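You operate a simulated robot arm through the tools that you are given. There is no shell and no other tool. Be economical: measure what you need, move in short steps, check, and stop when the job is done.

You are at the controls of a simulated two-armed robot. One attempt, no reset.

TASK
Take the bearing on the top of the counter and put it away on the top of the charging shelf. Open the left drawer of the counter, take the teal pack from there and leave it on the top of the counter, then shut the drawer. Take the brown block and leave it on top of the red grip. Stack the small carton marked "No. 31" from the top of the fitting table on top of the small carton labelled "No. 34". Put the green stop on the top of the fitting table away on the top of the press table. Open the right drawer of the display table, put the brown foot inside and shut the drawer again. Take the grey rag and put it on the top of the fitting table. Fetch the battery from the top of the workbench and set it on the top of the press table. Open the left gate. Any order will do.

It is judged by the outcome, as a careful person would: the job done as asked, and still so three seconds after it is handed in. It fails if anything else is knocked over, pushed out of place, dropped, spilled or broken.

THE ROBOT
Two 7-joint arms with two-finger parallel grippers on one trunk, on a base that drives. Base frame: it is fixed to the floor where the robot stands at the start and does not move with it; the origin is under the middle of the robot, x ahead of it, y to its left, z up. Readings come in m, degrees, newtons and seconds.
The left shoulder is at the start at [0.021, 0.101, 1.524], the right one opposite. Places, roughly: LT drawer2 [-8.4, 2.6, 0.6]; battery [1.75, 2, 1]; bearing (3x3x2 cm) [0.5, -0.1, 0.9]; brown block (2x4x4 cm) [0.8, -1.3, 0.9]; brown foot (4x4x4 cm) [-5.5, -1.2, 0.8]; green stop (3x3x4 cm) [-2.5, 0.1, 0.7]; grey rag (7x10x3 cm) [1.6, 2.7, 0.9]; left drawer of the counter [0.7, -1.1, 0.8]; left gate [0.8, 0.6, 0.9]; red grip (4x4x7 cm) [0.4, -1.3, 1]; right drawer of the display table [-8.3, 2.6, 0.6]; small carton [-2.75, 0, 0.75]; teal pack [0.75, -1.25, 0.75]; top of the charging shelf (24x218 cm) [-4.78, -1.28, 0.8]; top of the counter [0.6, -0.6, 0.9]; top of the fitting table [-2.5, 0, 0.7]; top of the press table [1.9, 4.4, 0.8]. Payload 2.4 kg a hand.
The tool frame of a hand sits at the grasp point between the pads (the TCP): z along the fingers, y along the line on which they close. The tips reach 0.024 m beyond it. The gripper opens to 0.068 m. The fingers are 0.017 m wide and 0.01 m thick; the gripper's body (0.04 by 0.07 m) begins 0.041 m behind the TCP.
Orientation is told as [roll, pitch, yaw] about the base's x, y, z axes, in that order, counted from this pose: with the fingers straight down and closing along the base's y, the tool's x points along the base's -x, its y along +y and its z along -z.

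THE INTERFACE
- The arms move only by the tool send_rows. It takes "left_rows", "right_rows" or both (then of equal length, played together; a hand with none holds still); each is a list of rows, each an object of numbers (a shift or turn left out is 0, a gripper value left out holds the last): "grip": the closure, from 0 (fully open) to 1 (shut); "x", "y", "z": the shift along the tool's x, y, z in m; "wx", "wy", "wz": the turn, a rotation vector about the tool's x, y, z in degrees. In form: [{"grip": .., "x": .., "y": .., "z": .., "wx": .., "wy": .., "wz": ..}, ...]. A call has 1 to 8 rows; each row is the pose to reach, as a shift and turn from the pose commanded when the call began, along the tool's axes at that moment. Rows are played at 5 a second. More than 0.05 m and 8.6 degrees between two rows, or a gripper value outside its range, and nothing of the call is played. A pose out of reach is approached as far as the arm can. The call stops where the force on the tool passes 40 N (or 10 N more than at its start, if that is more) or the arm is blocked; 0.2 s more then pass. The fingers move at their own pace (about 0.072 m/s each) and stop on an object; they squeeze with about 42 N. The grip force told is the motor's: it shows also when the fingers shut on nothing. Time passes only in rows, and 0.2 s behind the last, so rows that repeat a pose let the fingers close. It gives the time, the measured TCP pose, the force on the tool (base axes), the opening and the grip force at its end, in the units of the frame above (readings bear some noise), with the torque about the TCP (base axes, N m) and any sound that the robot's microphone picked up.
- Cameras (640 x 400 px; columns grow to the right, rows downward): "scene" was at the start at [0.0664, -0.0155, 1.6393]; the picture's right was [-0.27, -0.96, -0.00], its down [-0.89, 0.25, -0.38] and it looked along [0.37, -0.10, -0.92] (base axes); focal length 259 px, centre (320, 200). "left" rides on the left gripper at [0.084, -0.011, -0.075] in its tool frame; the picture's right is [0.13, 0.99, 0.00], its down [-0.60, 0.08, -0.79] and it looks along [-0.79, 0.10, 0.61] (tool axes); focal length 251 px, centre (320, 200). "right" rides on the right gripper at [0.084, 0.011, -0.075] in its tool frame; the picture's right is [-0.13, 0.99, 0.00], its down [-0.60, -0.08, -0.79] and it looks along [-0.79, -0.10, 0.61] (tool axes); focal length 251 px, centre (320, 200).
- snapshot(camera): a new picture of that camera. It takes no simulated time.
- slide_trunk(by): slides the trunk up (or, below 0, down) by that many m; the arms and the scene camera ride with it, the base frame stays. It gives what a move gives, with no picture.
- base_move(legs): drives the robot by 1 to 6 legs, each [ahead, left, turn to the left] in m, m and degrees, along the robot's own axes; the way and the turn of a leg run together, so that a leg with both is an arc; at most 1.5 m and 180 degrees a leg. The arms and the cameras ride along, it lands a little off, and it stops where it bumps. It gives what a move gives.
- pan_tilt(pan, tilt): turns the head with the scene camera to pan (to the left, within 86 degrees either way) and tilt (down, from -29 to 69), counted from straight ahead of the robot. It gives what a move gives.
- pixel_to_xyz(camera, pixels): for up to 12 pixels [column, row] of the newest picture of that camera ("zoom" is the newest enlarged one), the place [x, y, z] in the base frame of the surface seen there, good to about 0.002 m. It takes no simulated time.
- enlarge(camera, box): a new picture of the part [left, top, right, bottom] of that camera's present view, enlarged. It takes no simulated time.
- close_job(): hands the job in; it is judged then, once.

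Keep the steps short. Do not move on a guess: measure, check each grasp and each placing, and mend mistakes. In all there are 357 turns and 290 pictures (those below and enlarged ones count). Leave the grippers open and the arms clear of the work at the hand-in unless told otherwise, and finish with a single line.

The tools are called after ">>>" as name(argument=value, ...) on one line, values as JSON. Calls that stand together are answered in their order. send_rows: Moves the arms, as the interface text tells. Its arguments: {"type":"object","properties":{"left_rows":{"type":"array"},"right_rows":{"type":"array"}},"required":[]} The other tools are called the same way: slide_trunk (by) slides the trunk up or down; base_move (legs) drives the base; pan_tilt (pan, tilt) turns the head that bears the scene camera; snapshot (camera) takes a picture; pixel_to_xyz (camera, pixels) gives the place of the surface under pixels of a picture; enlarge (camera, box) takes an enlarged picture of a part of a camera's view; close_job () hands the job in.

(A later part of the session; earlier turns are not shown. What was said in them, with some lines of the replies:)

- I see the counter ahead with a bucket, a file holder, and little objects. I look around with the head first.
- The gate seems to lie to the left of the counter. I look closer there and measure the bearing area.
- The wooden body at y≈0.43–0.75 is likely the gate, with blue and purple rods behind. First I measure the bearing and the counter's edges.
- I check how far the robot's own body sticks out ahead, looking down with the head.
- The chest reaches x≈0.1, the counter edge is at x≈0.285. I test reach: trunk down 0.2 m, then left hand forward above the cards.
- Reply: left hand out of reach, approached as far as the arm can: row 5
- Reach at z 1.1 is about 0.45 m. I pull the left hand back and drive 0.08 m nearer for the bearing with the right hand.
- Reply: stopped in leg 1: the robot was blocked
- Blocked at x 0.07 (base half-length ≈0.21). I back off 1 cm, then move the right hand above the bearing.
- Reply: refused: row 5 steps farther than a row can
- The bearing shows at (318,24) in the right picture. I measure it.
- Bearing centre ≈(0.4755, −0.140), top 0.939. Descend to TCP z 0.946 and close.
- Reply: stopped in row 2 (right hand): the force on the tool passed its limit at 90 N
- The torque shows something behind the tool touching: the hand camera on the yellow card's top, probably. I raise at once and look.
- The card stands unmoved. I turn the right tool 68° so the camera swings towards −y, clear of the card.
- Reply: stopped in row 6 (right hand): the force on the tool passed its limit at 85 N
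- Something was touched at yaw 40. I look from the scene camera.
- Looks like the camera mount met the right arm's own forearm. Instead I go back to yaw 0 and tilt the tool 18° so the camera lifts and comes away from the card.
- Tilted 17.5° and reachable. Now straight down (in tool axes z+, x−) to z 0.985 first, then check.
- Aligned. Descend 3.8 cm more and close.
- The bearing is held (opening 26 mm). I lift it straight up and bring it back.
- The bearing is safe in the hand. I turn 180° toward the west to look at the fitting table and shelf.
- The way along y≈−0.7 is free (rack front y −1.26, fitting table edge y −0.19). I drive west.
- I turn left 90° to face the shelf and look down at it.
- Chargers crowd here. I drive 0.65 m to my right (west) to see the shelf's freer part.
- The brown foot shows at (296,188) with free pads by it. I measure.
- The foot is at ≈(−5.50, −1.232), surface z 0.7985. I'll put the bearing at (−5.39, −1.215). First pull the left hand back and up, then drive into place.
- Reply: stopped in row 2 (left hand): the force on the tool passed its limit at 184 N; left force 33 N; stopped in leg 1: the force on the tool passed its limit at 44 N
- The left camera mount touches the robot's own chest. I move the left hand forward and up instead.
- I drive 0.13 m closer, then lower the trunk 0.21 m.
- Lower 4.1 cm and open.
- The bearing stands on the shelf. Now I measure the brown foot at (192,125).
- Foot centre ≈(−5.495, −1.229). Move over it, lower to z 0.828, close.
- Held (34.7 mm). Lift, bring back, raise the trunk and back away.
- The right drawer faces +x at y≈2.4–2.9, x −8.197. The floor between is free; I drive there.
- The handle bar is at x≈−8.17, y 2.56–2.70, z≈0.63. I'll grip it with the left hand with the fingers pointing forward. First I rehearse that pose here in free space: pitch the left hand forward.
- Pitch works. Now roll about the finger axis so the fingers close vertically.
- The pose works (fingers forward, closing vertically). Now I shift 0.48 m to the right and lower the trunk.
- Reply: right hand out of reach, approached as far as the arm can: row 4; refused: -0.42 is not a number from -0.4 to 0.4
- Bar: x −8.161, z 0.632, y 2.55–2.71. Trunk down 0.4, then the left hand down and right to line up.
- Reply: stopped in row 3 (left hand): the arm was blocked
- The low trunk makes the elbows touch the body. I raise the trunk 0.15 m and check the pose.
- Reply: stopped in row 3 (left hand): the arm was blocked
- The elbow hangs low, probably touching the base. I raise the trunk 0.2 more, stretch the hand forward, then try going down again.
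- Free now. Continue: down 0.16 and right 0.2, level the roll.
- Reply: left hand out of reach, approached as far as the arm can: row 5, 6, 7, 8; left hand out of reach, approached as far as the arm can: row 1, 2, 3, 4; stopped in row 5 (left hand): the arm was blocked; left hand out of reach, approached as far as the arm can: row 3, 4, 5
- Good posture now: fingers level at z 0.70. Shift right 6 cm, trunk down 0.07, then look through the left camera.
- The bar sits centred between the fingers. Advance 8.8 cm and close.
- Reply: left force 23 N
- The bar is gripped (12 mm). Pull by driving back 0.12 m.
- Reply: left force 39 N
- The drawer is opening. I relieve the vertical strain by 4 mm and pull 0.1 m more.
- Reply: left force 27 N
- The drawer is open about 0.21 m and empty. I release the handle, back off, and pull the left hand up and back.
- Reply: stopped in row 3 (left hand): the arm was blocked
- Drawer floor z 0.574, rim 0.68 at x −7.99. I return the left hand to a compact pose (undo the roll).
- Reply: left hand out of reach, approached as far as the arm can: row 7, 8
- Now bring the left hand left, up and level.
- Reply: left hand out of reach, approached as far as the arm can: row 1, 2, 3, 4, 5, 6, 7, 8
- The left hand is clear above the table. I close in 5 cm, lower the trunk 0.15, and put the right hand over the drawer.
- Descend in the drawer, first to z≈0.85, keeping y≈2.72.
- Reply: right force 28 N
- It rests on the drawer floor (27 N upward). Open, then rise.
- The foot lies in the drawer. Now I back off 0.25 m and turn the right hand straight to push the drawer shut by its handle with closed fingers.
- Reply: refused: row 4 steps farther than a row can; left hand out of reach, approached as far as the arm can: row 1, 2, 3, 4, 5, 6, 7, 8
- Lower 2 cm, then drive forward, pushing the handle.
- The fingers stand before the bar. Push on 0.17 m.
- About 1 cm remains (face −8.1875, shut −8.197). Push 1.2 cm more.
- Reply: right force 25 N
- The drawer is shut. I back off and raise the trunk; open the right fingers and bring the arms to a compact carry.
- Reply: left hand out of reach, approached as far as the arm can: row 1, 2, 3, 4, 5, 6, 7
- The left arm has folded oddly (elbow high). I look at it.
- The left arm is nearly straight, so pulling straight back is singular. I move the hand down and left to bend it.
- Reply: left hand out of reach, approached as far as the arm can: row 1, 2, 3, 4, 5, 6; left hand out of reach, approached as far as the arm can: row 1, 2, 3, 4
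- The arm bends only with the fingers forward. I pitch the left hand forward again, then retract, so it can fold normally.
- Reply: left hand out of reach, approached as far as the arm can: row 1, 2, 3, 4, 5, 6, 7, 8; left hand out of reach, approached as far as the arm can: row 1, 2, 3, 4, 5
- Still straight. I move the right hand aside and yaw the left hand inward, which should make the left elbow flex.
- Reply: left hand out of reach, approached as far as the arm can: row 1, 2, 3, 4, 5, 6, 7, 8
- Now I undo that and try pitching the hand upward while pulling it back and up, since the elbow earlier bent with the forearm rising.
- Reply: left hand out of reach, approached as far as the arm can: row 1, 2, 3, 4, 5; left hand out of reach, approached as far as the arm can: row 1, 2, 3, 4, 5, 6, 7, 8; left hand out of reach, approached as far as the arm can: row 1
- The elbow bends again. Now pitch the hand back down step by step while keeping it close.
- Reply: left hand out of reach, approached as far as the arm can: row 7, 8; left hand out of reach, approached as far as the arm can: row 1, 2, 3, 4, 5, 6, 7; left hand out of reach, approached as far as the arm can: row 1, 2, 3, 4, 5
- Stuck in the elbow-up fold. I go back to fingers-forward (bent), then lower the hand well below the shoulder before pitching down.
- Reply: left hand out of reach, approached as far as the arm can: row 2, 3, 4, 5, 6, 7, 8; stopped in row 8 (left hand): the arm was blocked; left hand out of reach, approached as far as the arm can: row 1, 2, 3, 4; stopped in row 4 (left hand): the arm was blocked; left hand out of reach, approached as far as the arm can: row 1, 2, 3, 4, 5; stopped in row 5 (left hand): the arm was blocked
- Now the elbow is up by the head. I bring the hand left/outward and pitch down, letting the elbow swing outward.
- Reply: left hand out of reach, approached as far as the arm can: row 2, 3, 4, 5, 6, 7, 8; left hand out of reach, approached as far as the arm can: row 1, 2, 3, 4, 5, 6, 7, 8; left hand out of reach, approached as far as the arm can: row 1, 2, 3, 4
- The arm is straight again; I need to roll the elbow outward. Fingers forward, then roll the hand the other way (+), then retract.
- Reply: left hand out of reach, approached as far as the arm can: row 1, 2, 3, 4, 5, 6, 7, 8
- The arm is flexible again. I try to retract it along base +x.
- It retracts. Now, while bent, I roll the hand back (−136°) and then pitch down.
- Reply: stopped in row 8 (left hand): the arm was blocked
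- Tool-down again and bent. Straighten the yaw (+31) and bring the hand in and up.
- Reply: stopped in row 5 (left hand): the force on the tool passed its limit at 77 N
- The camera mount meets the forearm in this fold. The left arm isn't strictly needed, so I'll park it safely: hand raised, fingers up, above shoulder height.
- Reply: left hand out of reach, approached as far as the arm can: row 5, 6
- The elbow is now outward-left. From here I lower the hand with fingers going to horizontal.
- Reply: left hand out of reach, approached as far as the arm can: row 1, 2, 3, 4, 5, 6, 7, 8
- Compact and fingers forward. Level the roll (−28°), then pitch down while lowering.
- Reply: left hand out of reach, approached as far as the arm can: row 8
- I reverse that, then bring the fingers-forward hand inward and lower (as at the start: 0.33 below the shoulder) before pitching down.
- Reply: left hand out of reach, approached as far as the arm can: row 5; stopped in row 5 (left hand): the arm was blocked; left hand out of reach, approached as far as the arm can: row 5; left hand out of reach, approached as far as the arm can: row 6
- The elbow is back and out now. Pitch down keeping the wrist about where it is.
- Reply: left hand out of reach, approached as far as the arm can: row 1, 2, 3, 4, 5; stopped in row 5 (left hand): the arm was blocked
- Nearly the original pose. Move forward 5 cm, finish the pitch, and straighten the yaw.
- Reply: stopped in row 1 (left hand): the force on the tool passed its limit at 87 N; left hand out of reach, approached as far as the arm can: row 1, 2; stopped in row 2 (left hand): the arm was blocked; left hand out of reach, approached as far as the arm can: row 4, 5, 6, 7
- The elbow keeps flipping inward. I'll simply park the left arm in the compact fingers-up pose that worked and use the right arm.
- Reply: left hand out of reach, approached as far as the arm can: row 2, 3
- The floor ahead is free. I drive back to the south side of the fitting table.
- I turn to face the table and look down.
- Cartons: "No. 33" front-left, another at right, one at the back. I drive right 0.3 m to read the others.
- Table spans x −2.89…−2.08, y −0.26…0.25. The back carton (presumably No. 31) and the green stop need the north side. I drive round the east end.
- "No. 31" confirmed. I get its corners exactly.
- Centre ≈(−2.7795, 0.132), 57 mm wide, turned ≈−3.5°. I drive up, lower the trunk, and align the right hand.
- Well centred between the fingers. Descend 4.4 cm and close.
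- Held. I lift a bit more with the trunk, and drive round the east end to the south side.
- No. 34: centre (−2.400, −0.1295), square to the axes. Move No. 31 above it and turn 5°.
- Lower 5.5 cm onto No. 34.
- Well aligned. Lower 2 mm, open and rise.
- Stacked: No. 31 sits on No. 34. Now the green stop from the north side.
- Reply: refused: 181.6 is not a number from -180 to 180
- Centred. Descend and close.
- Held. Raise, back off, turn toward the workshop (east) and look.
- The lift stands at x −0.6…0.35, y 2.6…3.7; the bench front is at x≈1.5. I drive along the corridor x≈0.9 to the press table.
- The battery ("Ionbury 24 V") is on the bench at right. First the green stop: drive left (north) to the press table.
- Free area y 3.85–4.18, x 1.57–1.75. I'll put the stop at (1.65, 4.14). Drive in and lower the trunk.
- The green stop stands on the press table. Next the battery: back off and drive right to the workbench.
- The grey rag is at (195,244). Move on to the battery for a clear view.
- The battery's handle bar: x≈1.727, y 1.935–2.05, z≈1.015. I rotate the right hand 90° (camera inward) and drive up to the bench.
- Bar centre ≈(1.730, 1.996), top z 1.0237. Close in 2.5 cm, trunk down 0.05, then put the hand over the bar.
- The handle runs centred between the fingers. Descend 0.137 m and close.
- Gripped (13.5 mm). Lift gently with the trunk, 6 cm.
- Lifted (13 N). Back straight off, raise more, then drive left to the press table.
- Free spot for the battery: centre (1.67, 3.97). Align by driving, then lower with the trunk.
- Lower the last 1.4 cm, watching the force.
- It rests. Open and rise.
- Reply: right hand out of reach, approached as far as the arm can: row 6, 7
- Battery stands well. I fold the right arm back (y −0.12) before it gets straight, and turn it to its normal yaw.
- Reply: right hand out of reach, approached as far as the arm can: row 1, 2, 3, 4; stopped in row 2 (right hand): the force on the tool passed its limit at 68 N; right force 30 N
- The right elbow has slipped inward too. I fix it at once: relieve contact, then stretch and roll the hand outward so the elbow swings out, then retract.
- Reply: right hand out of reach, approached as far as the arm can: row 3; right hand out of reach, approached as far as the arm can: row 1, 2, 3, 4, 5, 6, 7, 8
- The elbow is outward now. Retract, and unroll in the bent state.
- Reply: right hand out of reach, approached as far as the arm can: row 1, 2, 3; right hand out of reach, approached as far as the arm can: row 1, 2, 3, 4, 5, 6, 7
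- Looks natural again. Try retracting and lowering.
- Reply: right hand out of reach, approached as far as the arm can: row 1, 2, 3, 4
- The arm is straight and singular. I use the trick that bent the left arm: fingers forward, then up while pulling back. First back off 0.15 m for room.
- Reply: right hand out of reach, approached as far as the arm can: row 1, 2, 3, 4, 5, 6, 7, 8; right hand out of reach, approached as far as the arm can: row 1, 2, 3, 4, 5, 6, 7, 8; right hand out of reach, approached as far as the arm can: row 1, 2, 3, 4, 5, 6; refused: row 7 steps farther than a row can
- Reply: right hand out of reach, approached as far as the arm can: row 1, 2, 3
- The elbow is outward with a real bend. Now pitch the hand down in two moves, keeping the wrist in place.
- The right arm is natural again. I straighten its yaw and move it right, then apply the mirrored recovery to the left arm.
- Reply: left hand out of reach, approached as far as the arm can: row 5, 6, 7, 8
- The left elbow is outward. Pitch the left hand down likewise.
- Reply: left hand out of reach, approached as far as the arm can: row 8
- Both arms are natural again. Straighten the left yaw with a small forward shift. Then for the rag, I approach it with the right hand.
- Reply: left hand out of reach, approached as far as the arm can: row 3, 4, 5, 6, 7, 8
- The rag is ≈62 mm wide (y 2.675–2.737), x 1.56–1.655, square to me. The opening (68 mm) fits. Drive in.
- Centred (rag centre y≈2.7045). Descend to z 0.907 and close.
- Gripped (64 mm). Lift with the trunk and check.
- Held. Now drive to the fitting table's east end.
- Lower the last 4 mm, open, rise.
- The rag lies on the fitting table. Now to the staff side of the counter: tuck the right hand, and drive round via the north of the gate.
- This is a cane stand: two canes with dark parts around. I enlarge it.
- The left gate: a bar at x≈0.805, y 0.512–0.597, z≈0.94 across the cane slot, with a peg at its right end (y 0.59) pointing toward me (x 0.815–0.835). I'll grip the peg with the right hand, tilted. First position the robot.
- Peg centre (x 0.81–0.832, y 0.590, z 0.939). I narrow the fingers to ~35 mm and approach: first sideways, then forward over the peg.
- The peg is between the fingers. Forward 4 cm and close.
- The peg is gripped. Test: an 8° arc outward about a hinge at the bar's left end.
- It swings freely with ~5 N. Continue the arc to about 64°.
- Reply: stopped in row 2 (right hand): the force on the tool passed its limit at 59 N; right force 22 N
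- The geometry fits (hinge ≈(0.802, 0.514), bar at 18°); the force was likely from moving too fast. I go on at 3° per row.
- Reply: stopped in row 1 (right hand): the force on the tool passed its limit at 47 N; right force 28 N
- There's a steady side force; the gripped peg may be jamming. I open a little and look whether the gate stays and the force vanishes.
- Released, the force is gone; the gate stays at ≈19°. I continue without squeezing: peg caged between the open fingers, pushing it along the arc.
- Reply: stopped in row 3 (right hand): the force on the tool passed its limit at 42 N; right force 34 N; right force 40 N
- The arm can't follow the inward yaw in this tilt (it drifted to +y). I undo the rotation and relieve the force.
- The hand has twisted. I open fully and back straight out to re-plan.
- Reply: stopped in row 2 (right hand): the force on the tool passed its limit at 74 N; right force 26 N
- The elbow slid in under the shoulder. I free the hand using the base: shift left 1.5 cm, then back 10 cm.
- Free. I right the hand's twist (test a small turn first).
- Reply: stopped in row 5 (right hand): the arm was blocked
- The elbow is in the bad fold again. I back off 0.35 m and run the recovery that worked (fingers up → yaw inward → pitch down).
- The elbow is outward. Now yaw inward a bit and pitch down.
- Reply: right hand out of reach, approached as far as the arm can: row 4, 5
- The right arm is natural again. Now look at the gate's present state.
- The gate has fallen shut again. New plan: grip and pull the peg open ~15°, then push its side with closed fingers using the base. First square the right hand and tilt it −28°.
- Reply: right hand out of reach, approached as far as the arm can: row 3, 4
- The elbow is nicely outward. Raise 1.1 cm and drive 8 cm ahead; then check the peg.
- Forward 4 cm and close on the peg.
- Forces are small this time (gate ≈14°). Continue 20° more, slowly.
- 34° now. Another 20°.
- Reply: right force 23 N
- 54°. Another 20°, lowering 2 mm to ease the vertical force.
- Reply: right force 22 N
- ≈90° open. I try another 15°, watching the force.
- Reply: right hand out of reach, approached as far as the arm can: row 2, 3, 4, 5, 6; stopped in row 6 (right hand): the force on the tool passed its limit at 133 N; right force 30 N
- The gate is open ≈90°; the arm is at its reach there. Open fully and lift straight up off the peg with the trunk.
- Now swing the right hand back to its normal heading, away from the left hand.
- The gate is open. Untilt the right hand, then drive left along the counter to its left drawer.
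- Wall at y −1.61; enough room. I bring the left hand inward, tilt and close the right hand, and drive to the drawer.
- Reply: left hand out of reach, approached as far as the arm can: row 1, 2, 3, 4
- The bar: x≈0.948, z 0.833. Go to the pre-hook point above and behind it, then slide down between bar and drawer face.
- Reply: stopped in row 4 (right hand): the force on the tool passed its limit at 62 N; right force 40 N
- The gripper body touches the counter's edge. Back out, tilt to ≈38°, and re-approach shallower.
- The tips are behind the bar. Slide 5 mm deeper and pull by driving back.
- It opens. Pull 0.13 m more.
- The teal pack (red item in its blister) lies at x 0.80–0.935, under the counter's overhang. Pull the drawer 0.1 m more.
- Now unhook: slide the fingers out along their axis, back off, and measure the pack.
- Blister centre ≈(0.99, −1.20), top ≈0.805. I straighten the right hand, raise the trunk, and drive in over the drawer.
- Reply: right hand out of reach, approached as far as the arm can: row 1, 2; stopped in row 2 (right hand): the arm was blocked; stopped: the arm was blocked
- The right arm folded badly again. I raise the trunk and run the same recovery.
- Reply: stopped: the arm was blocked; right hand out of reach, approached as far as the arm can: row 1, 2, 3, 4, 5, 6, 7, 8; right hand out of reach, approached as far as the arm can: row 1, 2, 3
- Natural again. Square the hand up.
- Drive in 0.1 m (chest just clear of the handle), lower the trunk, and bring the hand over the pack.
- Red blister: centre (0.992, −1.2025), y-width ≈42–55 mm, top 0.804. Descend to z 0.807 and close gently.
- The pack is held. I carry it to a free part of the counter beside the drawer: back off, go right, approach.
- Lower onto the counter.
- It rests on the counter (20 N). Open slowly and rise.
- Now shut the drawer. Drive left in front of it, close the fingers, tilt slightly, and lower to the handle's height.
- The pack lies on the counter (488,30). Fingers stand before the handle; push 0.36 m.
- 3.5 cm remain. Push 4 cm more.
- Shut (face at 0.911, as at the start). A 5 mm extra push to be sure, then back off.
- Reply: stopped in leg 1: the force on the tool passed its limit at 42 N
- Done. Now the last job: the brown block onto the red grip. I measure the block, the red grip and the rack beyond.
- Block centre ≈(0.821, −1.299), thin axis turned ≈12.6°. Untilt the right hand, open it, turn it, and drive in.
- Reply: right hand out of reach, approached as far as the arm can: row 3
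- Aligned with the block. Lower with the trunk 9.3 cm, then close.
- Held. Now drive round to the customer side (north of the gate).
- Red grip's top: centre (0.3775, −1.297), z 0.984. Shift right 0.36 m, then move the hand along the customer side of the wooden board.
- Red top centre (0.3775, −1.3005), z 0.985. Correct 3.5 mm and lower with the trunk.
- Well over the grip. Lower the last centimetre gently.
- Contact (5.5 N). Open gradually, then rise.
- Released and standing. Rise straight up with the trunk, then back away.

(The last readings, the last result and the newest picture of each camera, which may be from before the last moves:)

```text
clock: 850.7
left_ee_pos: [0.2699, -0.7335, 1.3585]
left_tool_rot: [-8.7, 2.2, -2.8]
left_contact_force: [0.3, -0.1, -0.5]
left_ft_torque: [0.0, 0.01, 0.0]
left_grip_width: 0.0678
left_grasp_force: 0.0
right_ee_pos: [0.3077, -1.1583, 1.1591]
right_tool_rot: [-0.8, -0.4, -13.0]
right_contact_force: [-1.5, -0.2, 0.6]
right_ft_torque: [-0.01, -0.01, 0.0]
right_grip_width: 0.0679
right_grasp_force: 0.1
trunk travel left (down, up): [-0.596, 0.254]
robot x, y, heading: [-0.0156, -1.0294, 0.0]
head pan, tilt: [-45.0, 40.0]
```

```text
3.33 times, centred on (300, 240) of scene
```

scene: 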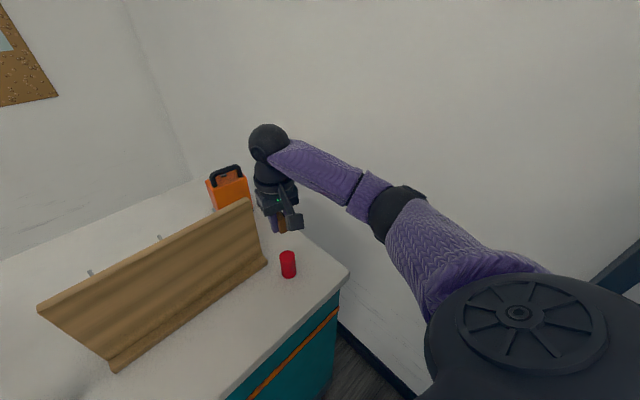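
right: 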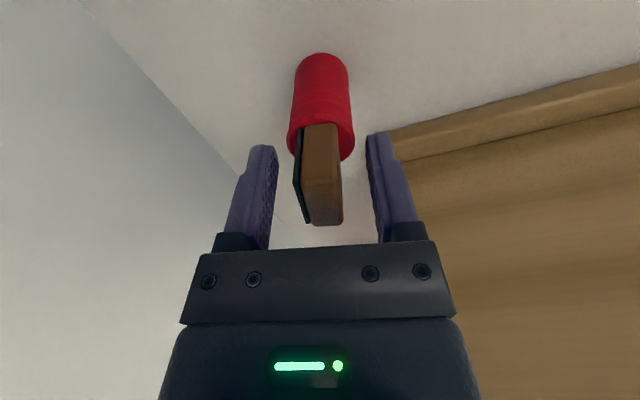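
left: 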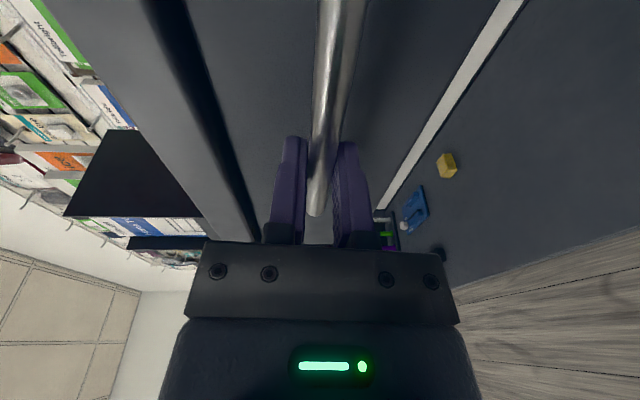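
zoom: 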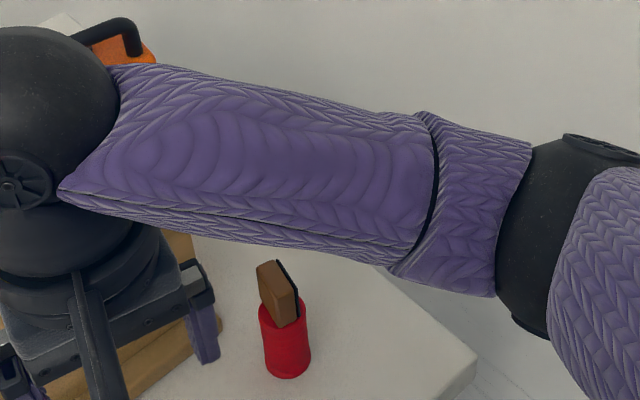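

The block stands on the red grip. I drive clear and, for certainty, look at the gate once more from the staff side.

>>> base_move(legs=[[0, 0.35, 0], [-0.5, 0, 0], [0, 1.5, 0], [0, 0.6, 0], [1.5, 0, 0]])

>>> base_move(legs=[[0.35, 0, 0], [0, 0, -110]])

>>> pan_tilt(pan=-20, tilt=35)

>>> snapshot(camera="scene")

```text
clock: 872.6
left_ee_pos: [1.2556, 1.7138, 1.3597]
left_tool_rot: [-8.8, 2.2, -3.0]
left_contact_force: [0.1, 0.1, -0.3]
left_ft_torque: [0.0, 0.0, -0.04]
left_grip_width: 0.0681
left_grasp_force: 0.1
right_ee_pos: [1.2913, 1.2879, 1.1591]
right_tool_rot: [-0.7, -0.4, -13.2]
right_contact_force: [-0.8, 0.2, -0.1]
right_ft_torque: [-0.01, 0.01, 0.0]
right_grip_width: 0.068
right_grasp_force: 0.0
trunk travel left (down, up): [-0.596, 0.254]
robot x, y, heading: [0.9722, 1.4217, -0.3]
head pan, tilt: [-45.0, 40.0]
```

```text
clock: 879.4
left_ee_pos: [1.5105, 1.0513, 1.3586]
left_tool_rot: [-8.9, 2.2, -111.4]
left_contact_force: [0.4, 0.9, -0.1]
left_ft_torque: [0.0, 0.01, -0.02]
left_grip_width: 0.0682
left_grasp_force: 0.0
right_ee_pos: [1.093, 1.1531, 1.1588]
right_tool_rot: [-0.8, -0.4, -121.7]
right_contact_force: [1.1, -0.1, -0.6]
right_ft_torque: [0.02, -0.02, -0.01]
right_grip_width: 0.0682
right_grasp_force: 0.0
trunk travel left (down, up): [-0.596, 0.254]
robot x, y, heading: [1.3208, 1.4153, -108.7]
head pan, tilt: [-45.0, 40.0]
```

```text
clock: 880.3
left_ee_pos: [1.5085, 1.052, 1.3588]
left_tool_rot: [-8.8, 2.2, -111.3]
left_contact_force: [0.0, 0.2, -0.6]
left_ft_torque: [0.0, 0.0, -0.02]
left_grip_width: 0.068
left_grasp_force: 0.1
right_ee_pos: [1.0933, 1.1537, 1.1596]
right_tool_rot: [-0.8, -0.4, -121.7]
right_contact_force: [-0.1, -0.3, 0.0]
right_ft_torque: [0.0, -0.02, -0.01]
right_grip_width: 0.0683
right_grasp_force: 0.1
trunk travel left (down, up): [-0.596, 0.254]
robot x, y, heading: [1.3201, 1.4148, -108.7]
head pan, tilt: [-20.0, 35.0]
```

```text
45 pictures are left
```

scene: 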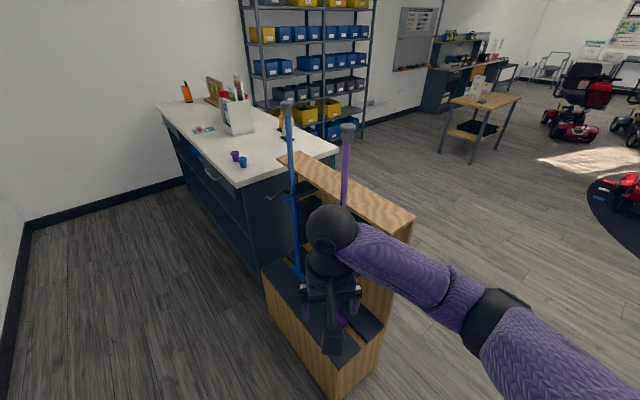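

>>> enlarge(camera="scene", box=[240, 160, 340, 230])

>>> pixel_to_xyz(camera="zoom", pixels=[[175, 232], [200, 225], [230, 215], [260, 210], [290, 205]])

```text
5.71 times, centred on (290, 195) of scene
```

zoom: 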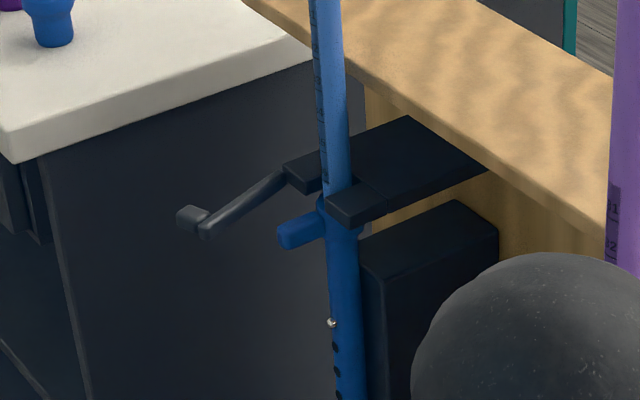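

```text
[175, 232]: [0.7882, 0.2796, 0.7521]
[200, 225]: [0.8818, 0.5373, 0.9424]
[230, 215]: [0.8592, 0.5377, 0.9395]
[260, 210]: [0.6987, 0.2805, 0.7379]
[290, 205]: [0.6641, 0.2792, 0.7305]
```

The gate stands at ≈73°. I'd rather have it fully open: push its back face further with closed fingers. Drive to face it.

>>> base_move(legs=[[0, 0.38, 0], [0.716, 0, 0], [0, 0, -71.3]])

>>> send_rows(right_rows=[{"wz": -6, "grip": 1}, {"wz": -12, "grip": 1, "x": -0.02}, {"wz": -13, "grip": 1, "x": -0.05}, {"wz": -13, "grip": 1, "x": -0.08, "y": 0.01}])

>>> pan_tilt(pan=0, tilt=45)

>>> snapshot(camera="scene")

```text
clock: 889.3
left_ee_pos: [1.1664, 0.3212, 1.3586]
left_tool_rot: [-8.9, 2.2, 177.3]
left_contact_force: [-0.3, 0.2, -0.8]
left_ft_torque: [-0.01, 0.02, 0.0]
left_grip_width: 0.0681
left_grasp_force: 0.1
right_ee_pos: [1.1295, 0.7469, 1.1594]
right_tool_rot: [-0.9, -0.4, 167.0]
right_contact_force: [0.0, -0.1, -0.6]
right_ft_torque: [-0.02, -0.01, 0.02]
right_grip_width: 0.0681
right_grasp_force: 0.0
trunk travel left (down, up): [-0.596, 0.254]
robot x, y, heading: [1.4556, 0.6185, -180.1]
head pan, tilt: [-20.0, 35.0]
```

```text
clock: 890.3
left_ee_pos: [1.1669, 0.3209, 1.3589]
left_tool_rot: [-8.8, 2.2, 177.2]
left_contact_force: [1.5, -0.1, 0.2]
left_ft_torque: [-0.03, 0.01, 0.0]
left_grip_width: 0.0679
left_grasp_force: 0.1
right_ee_pos: [1.0484, 0.7543, 1.1597]
right_tool_rot: [-0.9, -0.2, -179.9]
right_contact_force: [-0.8, -0.8, 0.3]
right_ft_torque: [-0.02, -0.03, 0.0]
right_grip_width: 0.0
right_grasp_force: 23.4
trunk travel left (down, up): [-0.596, 0.254]
robot x, y, heading: [1.4541, 0.6164, -180.1]
head pan, tilt: [-20.0, 35.0]
```

```text
clock: 891.2
left_ee_pos: [1.167, 0.3211, 1.359]
left_tool_rot: [-8.8, 2.1, 177.3]
left_contact_force: [-0.1, 0.0, -0.5]
left_ft_torque: [-0.01, 0.02, 0.0]
left_grip_width: 0.0679
left_grasp_force: 0.0
right_ee_pos: [1.0496, 0.7547, 1.1588]
right_tool_rot: [-0.8, -0.2, -180.0]
right_contact_force: [-0.6, 0.3, 0.5]
right_ft_torque: [-0.02, 0.0, -0.01]
right_grip_width: 0.0
right_grasp_force: 23.6
trunk travel left (down, up): [-0.596, 0.254]
robot x, y, heading: [1.4512, 0.6136, -179.9]
head pan, tilt: [0.0, 45.0]
```

```text
43 pictures are left
```

scene: 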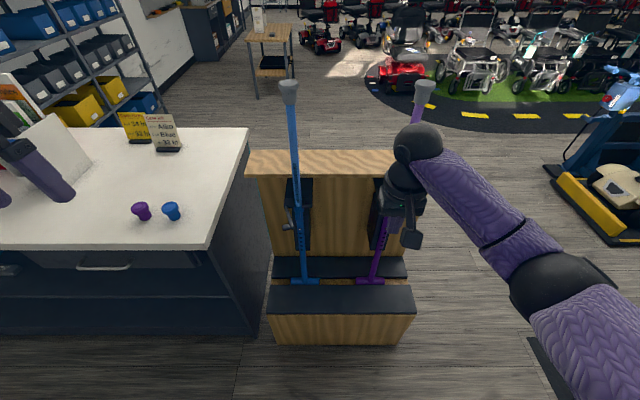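

>>> base_move(legs=[[0, 0.155, 0], [0.176, 0, 0]])

>>> slide_trunk(by=-0.213)

>>> snapshot(camera="right")

```text
clock: 893.6
left_ee_pos: [0.9901, 0.1654, 1.3579]
left_tool_rot: [-8.9, 2.3, 177.2]
left_contact_force: [0.3, -0.4, 0.4]
left_ft_torque: [-0.05, -0.02, 0.0]
left_grip_width: 0.068
left_grasp_force: 0.0
right_ee_pos: [0.8728, 0.6, 1.1592]
right_tool_rot: [-0.8, -0.2, 180.0]
right_contact_force: [0.7, 0.3, 0.0]
right_ft_torque: [0.04, 0.0, -0.03]
right_grip_width: 0.0001
right_grasp_force: 24.0
trunk travel left (down, up): [-0.596, 0.254]
robot x, y, heading: [1.2793, 0.4643, 179.9]
head pan, tilt: [0.0, 45.0]
```

```text
clock: 895.9
left_ee_pos: [0.9917, 0.1659, 1.1456]
left_tool_rot: [-8.8, 2.3, 177.2]
left_contact_force: [0.0, -0.8, -0.3]
left_ft_torque: [0.0, 0.02, 0.0]
left_grip_width: 0.0679
left_grasp_force: 0.0
right_ee_pos: [0.8745, 0.6006, 0.9466]
right_tool_rot: [-0.8, -0.2, 179.9]
right_contact_force: [-0.3, 0.4, -0.4]
right_ft_torque: [0.03, -0.03, 0.0]
right_grip_width: 0.0
right_grasp_force: 23.7
trunk travel left (down, up): [-0.383, 0.467]
robot x, y, heading: [1.2747, 0.4629, 180.0]
head pan, tilt: [0.0, 45.0]
```

```text
42 pictures are left
```

right: 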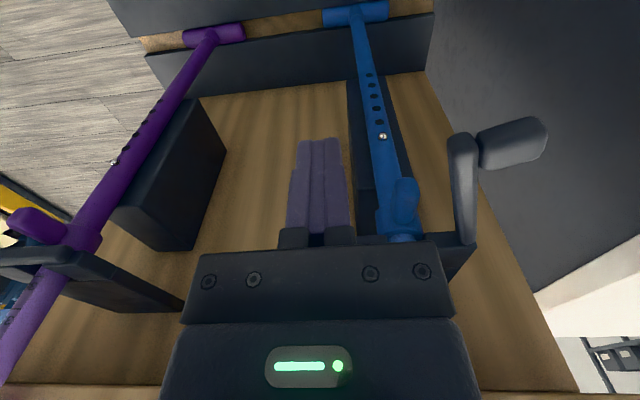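

>>> pixel_to_xyz(camera="right", pixels=[[460, 150], [462, 180], [462, 210], [510, 140], [452, 230]])

>>> base_move(legs=[[0, 0.05, 0]])

>>> base_move(legs=[[0, 0.03, 0]])

>>> snapshot(camera="right")

```text
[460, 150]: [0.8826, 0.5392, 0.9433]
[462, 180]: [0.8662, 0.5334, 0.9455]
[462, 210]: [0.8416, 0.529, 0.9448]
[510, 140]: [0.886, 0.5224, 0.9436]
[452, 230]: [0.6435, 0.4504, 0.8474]
```

```text
clock: 896.9
left_ee_pos: [0.9917, 0.1151, 1.1454]
left_tool_rot: [-8.8, 2.2, 177.3]
left_contact_force: [-0.1, -0.6, -0.3]
left_ft_torque: [0.02, 0.02, 0.03]
left_grip_width: 0.0681
left_grasp_force: 0.0
right_ee_pos: [0.8752, 0.5488, 0.9468]
right_tool_rot: [-0.9, -0.2, 180.0]
right_contact_force: [-0.6, -0.9, 4.0]
right_ft_torque: [-0.05, -0.04, -0.02]
right_grip_width: 0.0002
right_grasp_force: 23.9
trunk travel left (down, up): [-0.383, 0.467]
robot x, y, heading: [1.277, 0.4097, 180.1]
head pan, tilt: [0.0, 45.0]
```

```text
clock: 897.7
left_ee_pos: [0.9926, 0.0838, 1.1455]
left_tool_rot: [-8.8, 2.1, 177.2]
left_contact_force: [0.8, 0.0, 0.0]
left_ft_torque: [0.02, 0.02, 0.03]
left_grip_width: 0.068
left_grasp_force: 0.2
right_ee_pos: [0.8748, 0.5192, 0.9464]
right_tool_rot: [-0.8, -0.2, -179.9]
right_contact_force: [-0.2, -0.6, 4.1]
right_ft_torque: [-0.01, -0.03, 0.06]
right_grip_width: 0.0004
right_grasp_force: 23.4
trunk travel left (down, up): [-0.383, 0.467]
robot x, y, heading: [1.2759, 0.3819, 179.6]
head pan, tilt: [0.0, 45.0]
```

```text
41 pictures are left
```

right: 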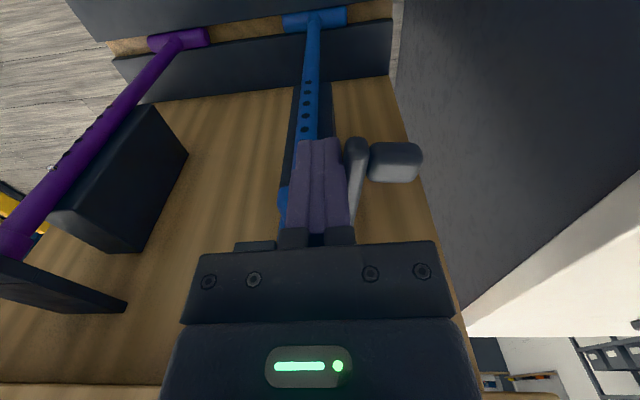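

The bar swings with the fingers (≈98° now). Push 2 cm more.

>>> base_move(legs=[[0, 0.025, 0]])

>>> snapshot(camera="right")

>>> pixel_to_xyz(camera="right", pixels=[[357, 150], [360, 180], [360, 210], [395, 160]])

```text
clock: 898.5
left_ee_pos: [0.9904, 0.0732, 1.1463]
left_tool_rot: [-8.7, 2.3, 176.9]
left_contact_force: [0.1, 0.9, -1.4]
left_ft_torque: [0.01, 0.02, 0.02]
left_grip_width: 0.0681
left_grasp_force: 0.1
right_ee_pos: [0.874, 0.5159, 0.9465]
right_tool_rot: [-1.9, -0.2, 178.6]
right_contact_force: [1.5, 11.9, 2.7]
right_ft_torque: [0.0, -0.03, -0.12]
right_grip_width: 0.0
right_grasp_force: 23.2
trunk travel left (down, up): [-0.383, 0.467]
robot x, y, heading: [1.2761, 0.3702, 179.8]
head pan, tilt: [0.0, 45.0]
stopped in leg 1: the force on the tool passed its limit at 54 N (the readings are from after the stop); the commanded pose is now the measured one
```

```text
40 pictures are left
```

right: 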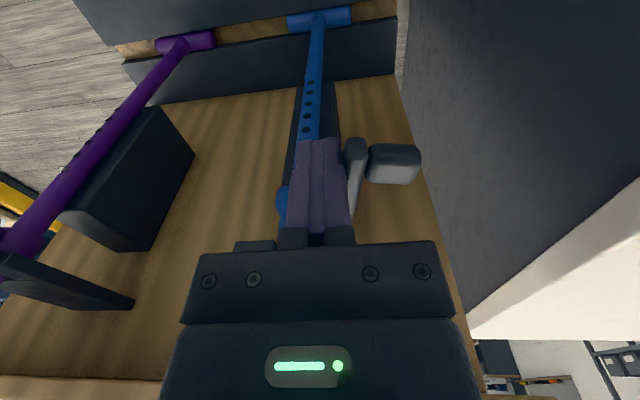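

```text
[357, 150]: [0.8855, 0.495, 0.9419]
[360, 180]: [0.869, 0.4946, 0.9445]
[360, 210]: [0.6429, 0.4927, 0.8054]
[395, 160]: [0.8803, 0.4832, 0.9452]
```

The stop is reached: fully open. Move the fingers off (right), lift, back away and open the gripper.

>>> base_move(legs=[[0, -0.03, 0]])

>>> slide_trunk(by=0.22)

>>> base_move(legs=[[-0.3, 0, 0]])

>>> send_rows(right_rows=[{"grip": 0}, {"grip": 0}, {"grip": 0}])

>>> enlarge(camera="scene", box=[220, 120, 420, 280])

```text
clock: 899.4
left_ee_pos: [0.9905, 0.1018, 1.1455]
left_tool_rot: [-8.7, 2.1, 177.0]
left_contact_force: [0.1, 1.0, 0.5]
left_ft_torque: [0.02, 0.02, -0.01]
left_grip_width: 0.0677
left_grasp_force: 0.0
right_ee_pos: [0.8743, 0.5431, 0.9471]
right_tool_rot: [-1.6, -0.2, 178.8]
right_contact_force: [0.0, -0.3, 0.5]
right_ft_torque: [-0.02, -0.01, 0.01]
right_grip_width: 0.0001
right_grasp_force: 24.5
trunk travel left (down, up): [-0.383, 0.467]
robot x, y, heading: [1.2768, 0.3984, 179.7]
head pan, tilt: [0.0, 45.0]
```

```text
clock: 901.7
left_ee_pos: [0.989, 0.1009, 1.3655]
left_tool_rot: [-8.9, 2.2, 176.9]
left_contact_force: [0.1, -0.1, 0.4]
left_ft_torque: [-0.02, -0.02, -0.01]
left_grip_width: 0.068
left_grasp_force: 0.0
right_ee_pos: [0.8743, 0.5424, 1.1673]
right_tool_rot: [-1.8, -0.2, 178.7]
right_contact_force: [0.1, -0.7, -0.1]
right_ft_torque: [-0.02, 0.01, 0.01]
right_grip_width: 0.0
right_grasp_force: 23.4
trunk travel left (down, up): [-0.603, 0.247]
robot x, y, heading: [1.2763, 0.3971, 179.9]
head pan, tilt: [0.0, 45.0]
```

```text
clock: 903.7
left_ee_pos: [1.294, 0.098, 1.3653]
left_tool_rot: [-8.7, 2.0, 177.0]
left_contact_force: [0.8, -0.2, 1.2]
left_ft_torque: [-0.03, -0.01, -0.05]
left_grip_width: 0.0678
left_grasp_force: 0.0
right_ee_pos: [1.1765, 0.5398, 1.1669]
right_tool_rot: [-1.8, -0.3, 178.8]
right_contact_force: [-0.1, 0.4, 0.5]
right_ft_torque: [0.03, 0.01, 0.01]
right_grip_width: 0.0
right_grasp_force: 24.1
trunk travel left (down, up): [-0.603, 0.247]
robot x, y, heading: [1.5762, 0.3952, 179.9]
head pan, tilt: [0.0, 45.0]
```

```text
clock: 904.5
left_ee_pos: [1.2925, 0.0986, 1.3647]
left_tool_rot: [-8.9, 2.2, 177.0]
left_contact_force: [0.0, -0.7, -0.4]
left_ft_torque: [-0.03, -0.01, -0.01]
left_grip_width: 0.0679
left_grasp_force: 0.1
right_ee_pos: [1.1751, 0.5409, 1.1676]
right_tool_rot: [-1.8, -0.2, 178.9]
right_contact_force: [-0.5, 0.0, 0.5]
right_ft_torque: [-0.02, 0.0, -0.01]
right_grip_width: 0.0678
right_grasp_force: 0.1
trunk travel left (down, up): [-0.603, 0.247]
robot x, y, heading: [1.5777, 0.3968, 179.7]
head pan, tilt: [0.0, 45.0]
```

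```text
2.50 times, centred on (320, 200) of scene
```

zoom: 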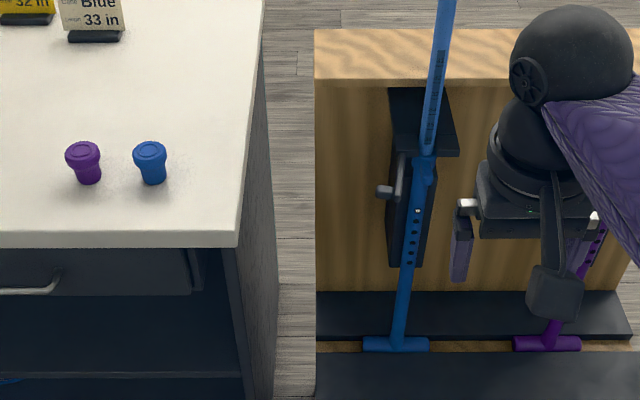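

The left gate stands fully open, the arms are clear and both grippers are open. I hand the job in.

>>> close_job()

```text
The job is handed in.
```

All the tasks are done and checked by camera or force reading, and the job is handed in with both grippers open and the arms clear.
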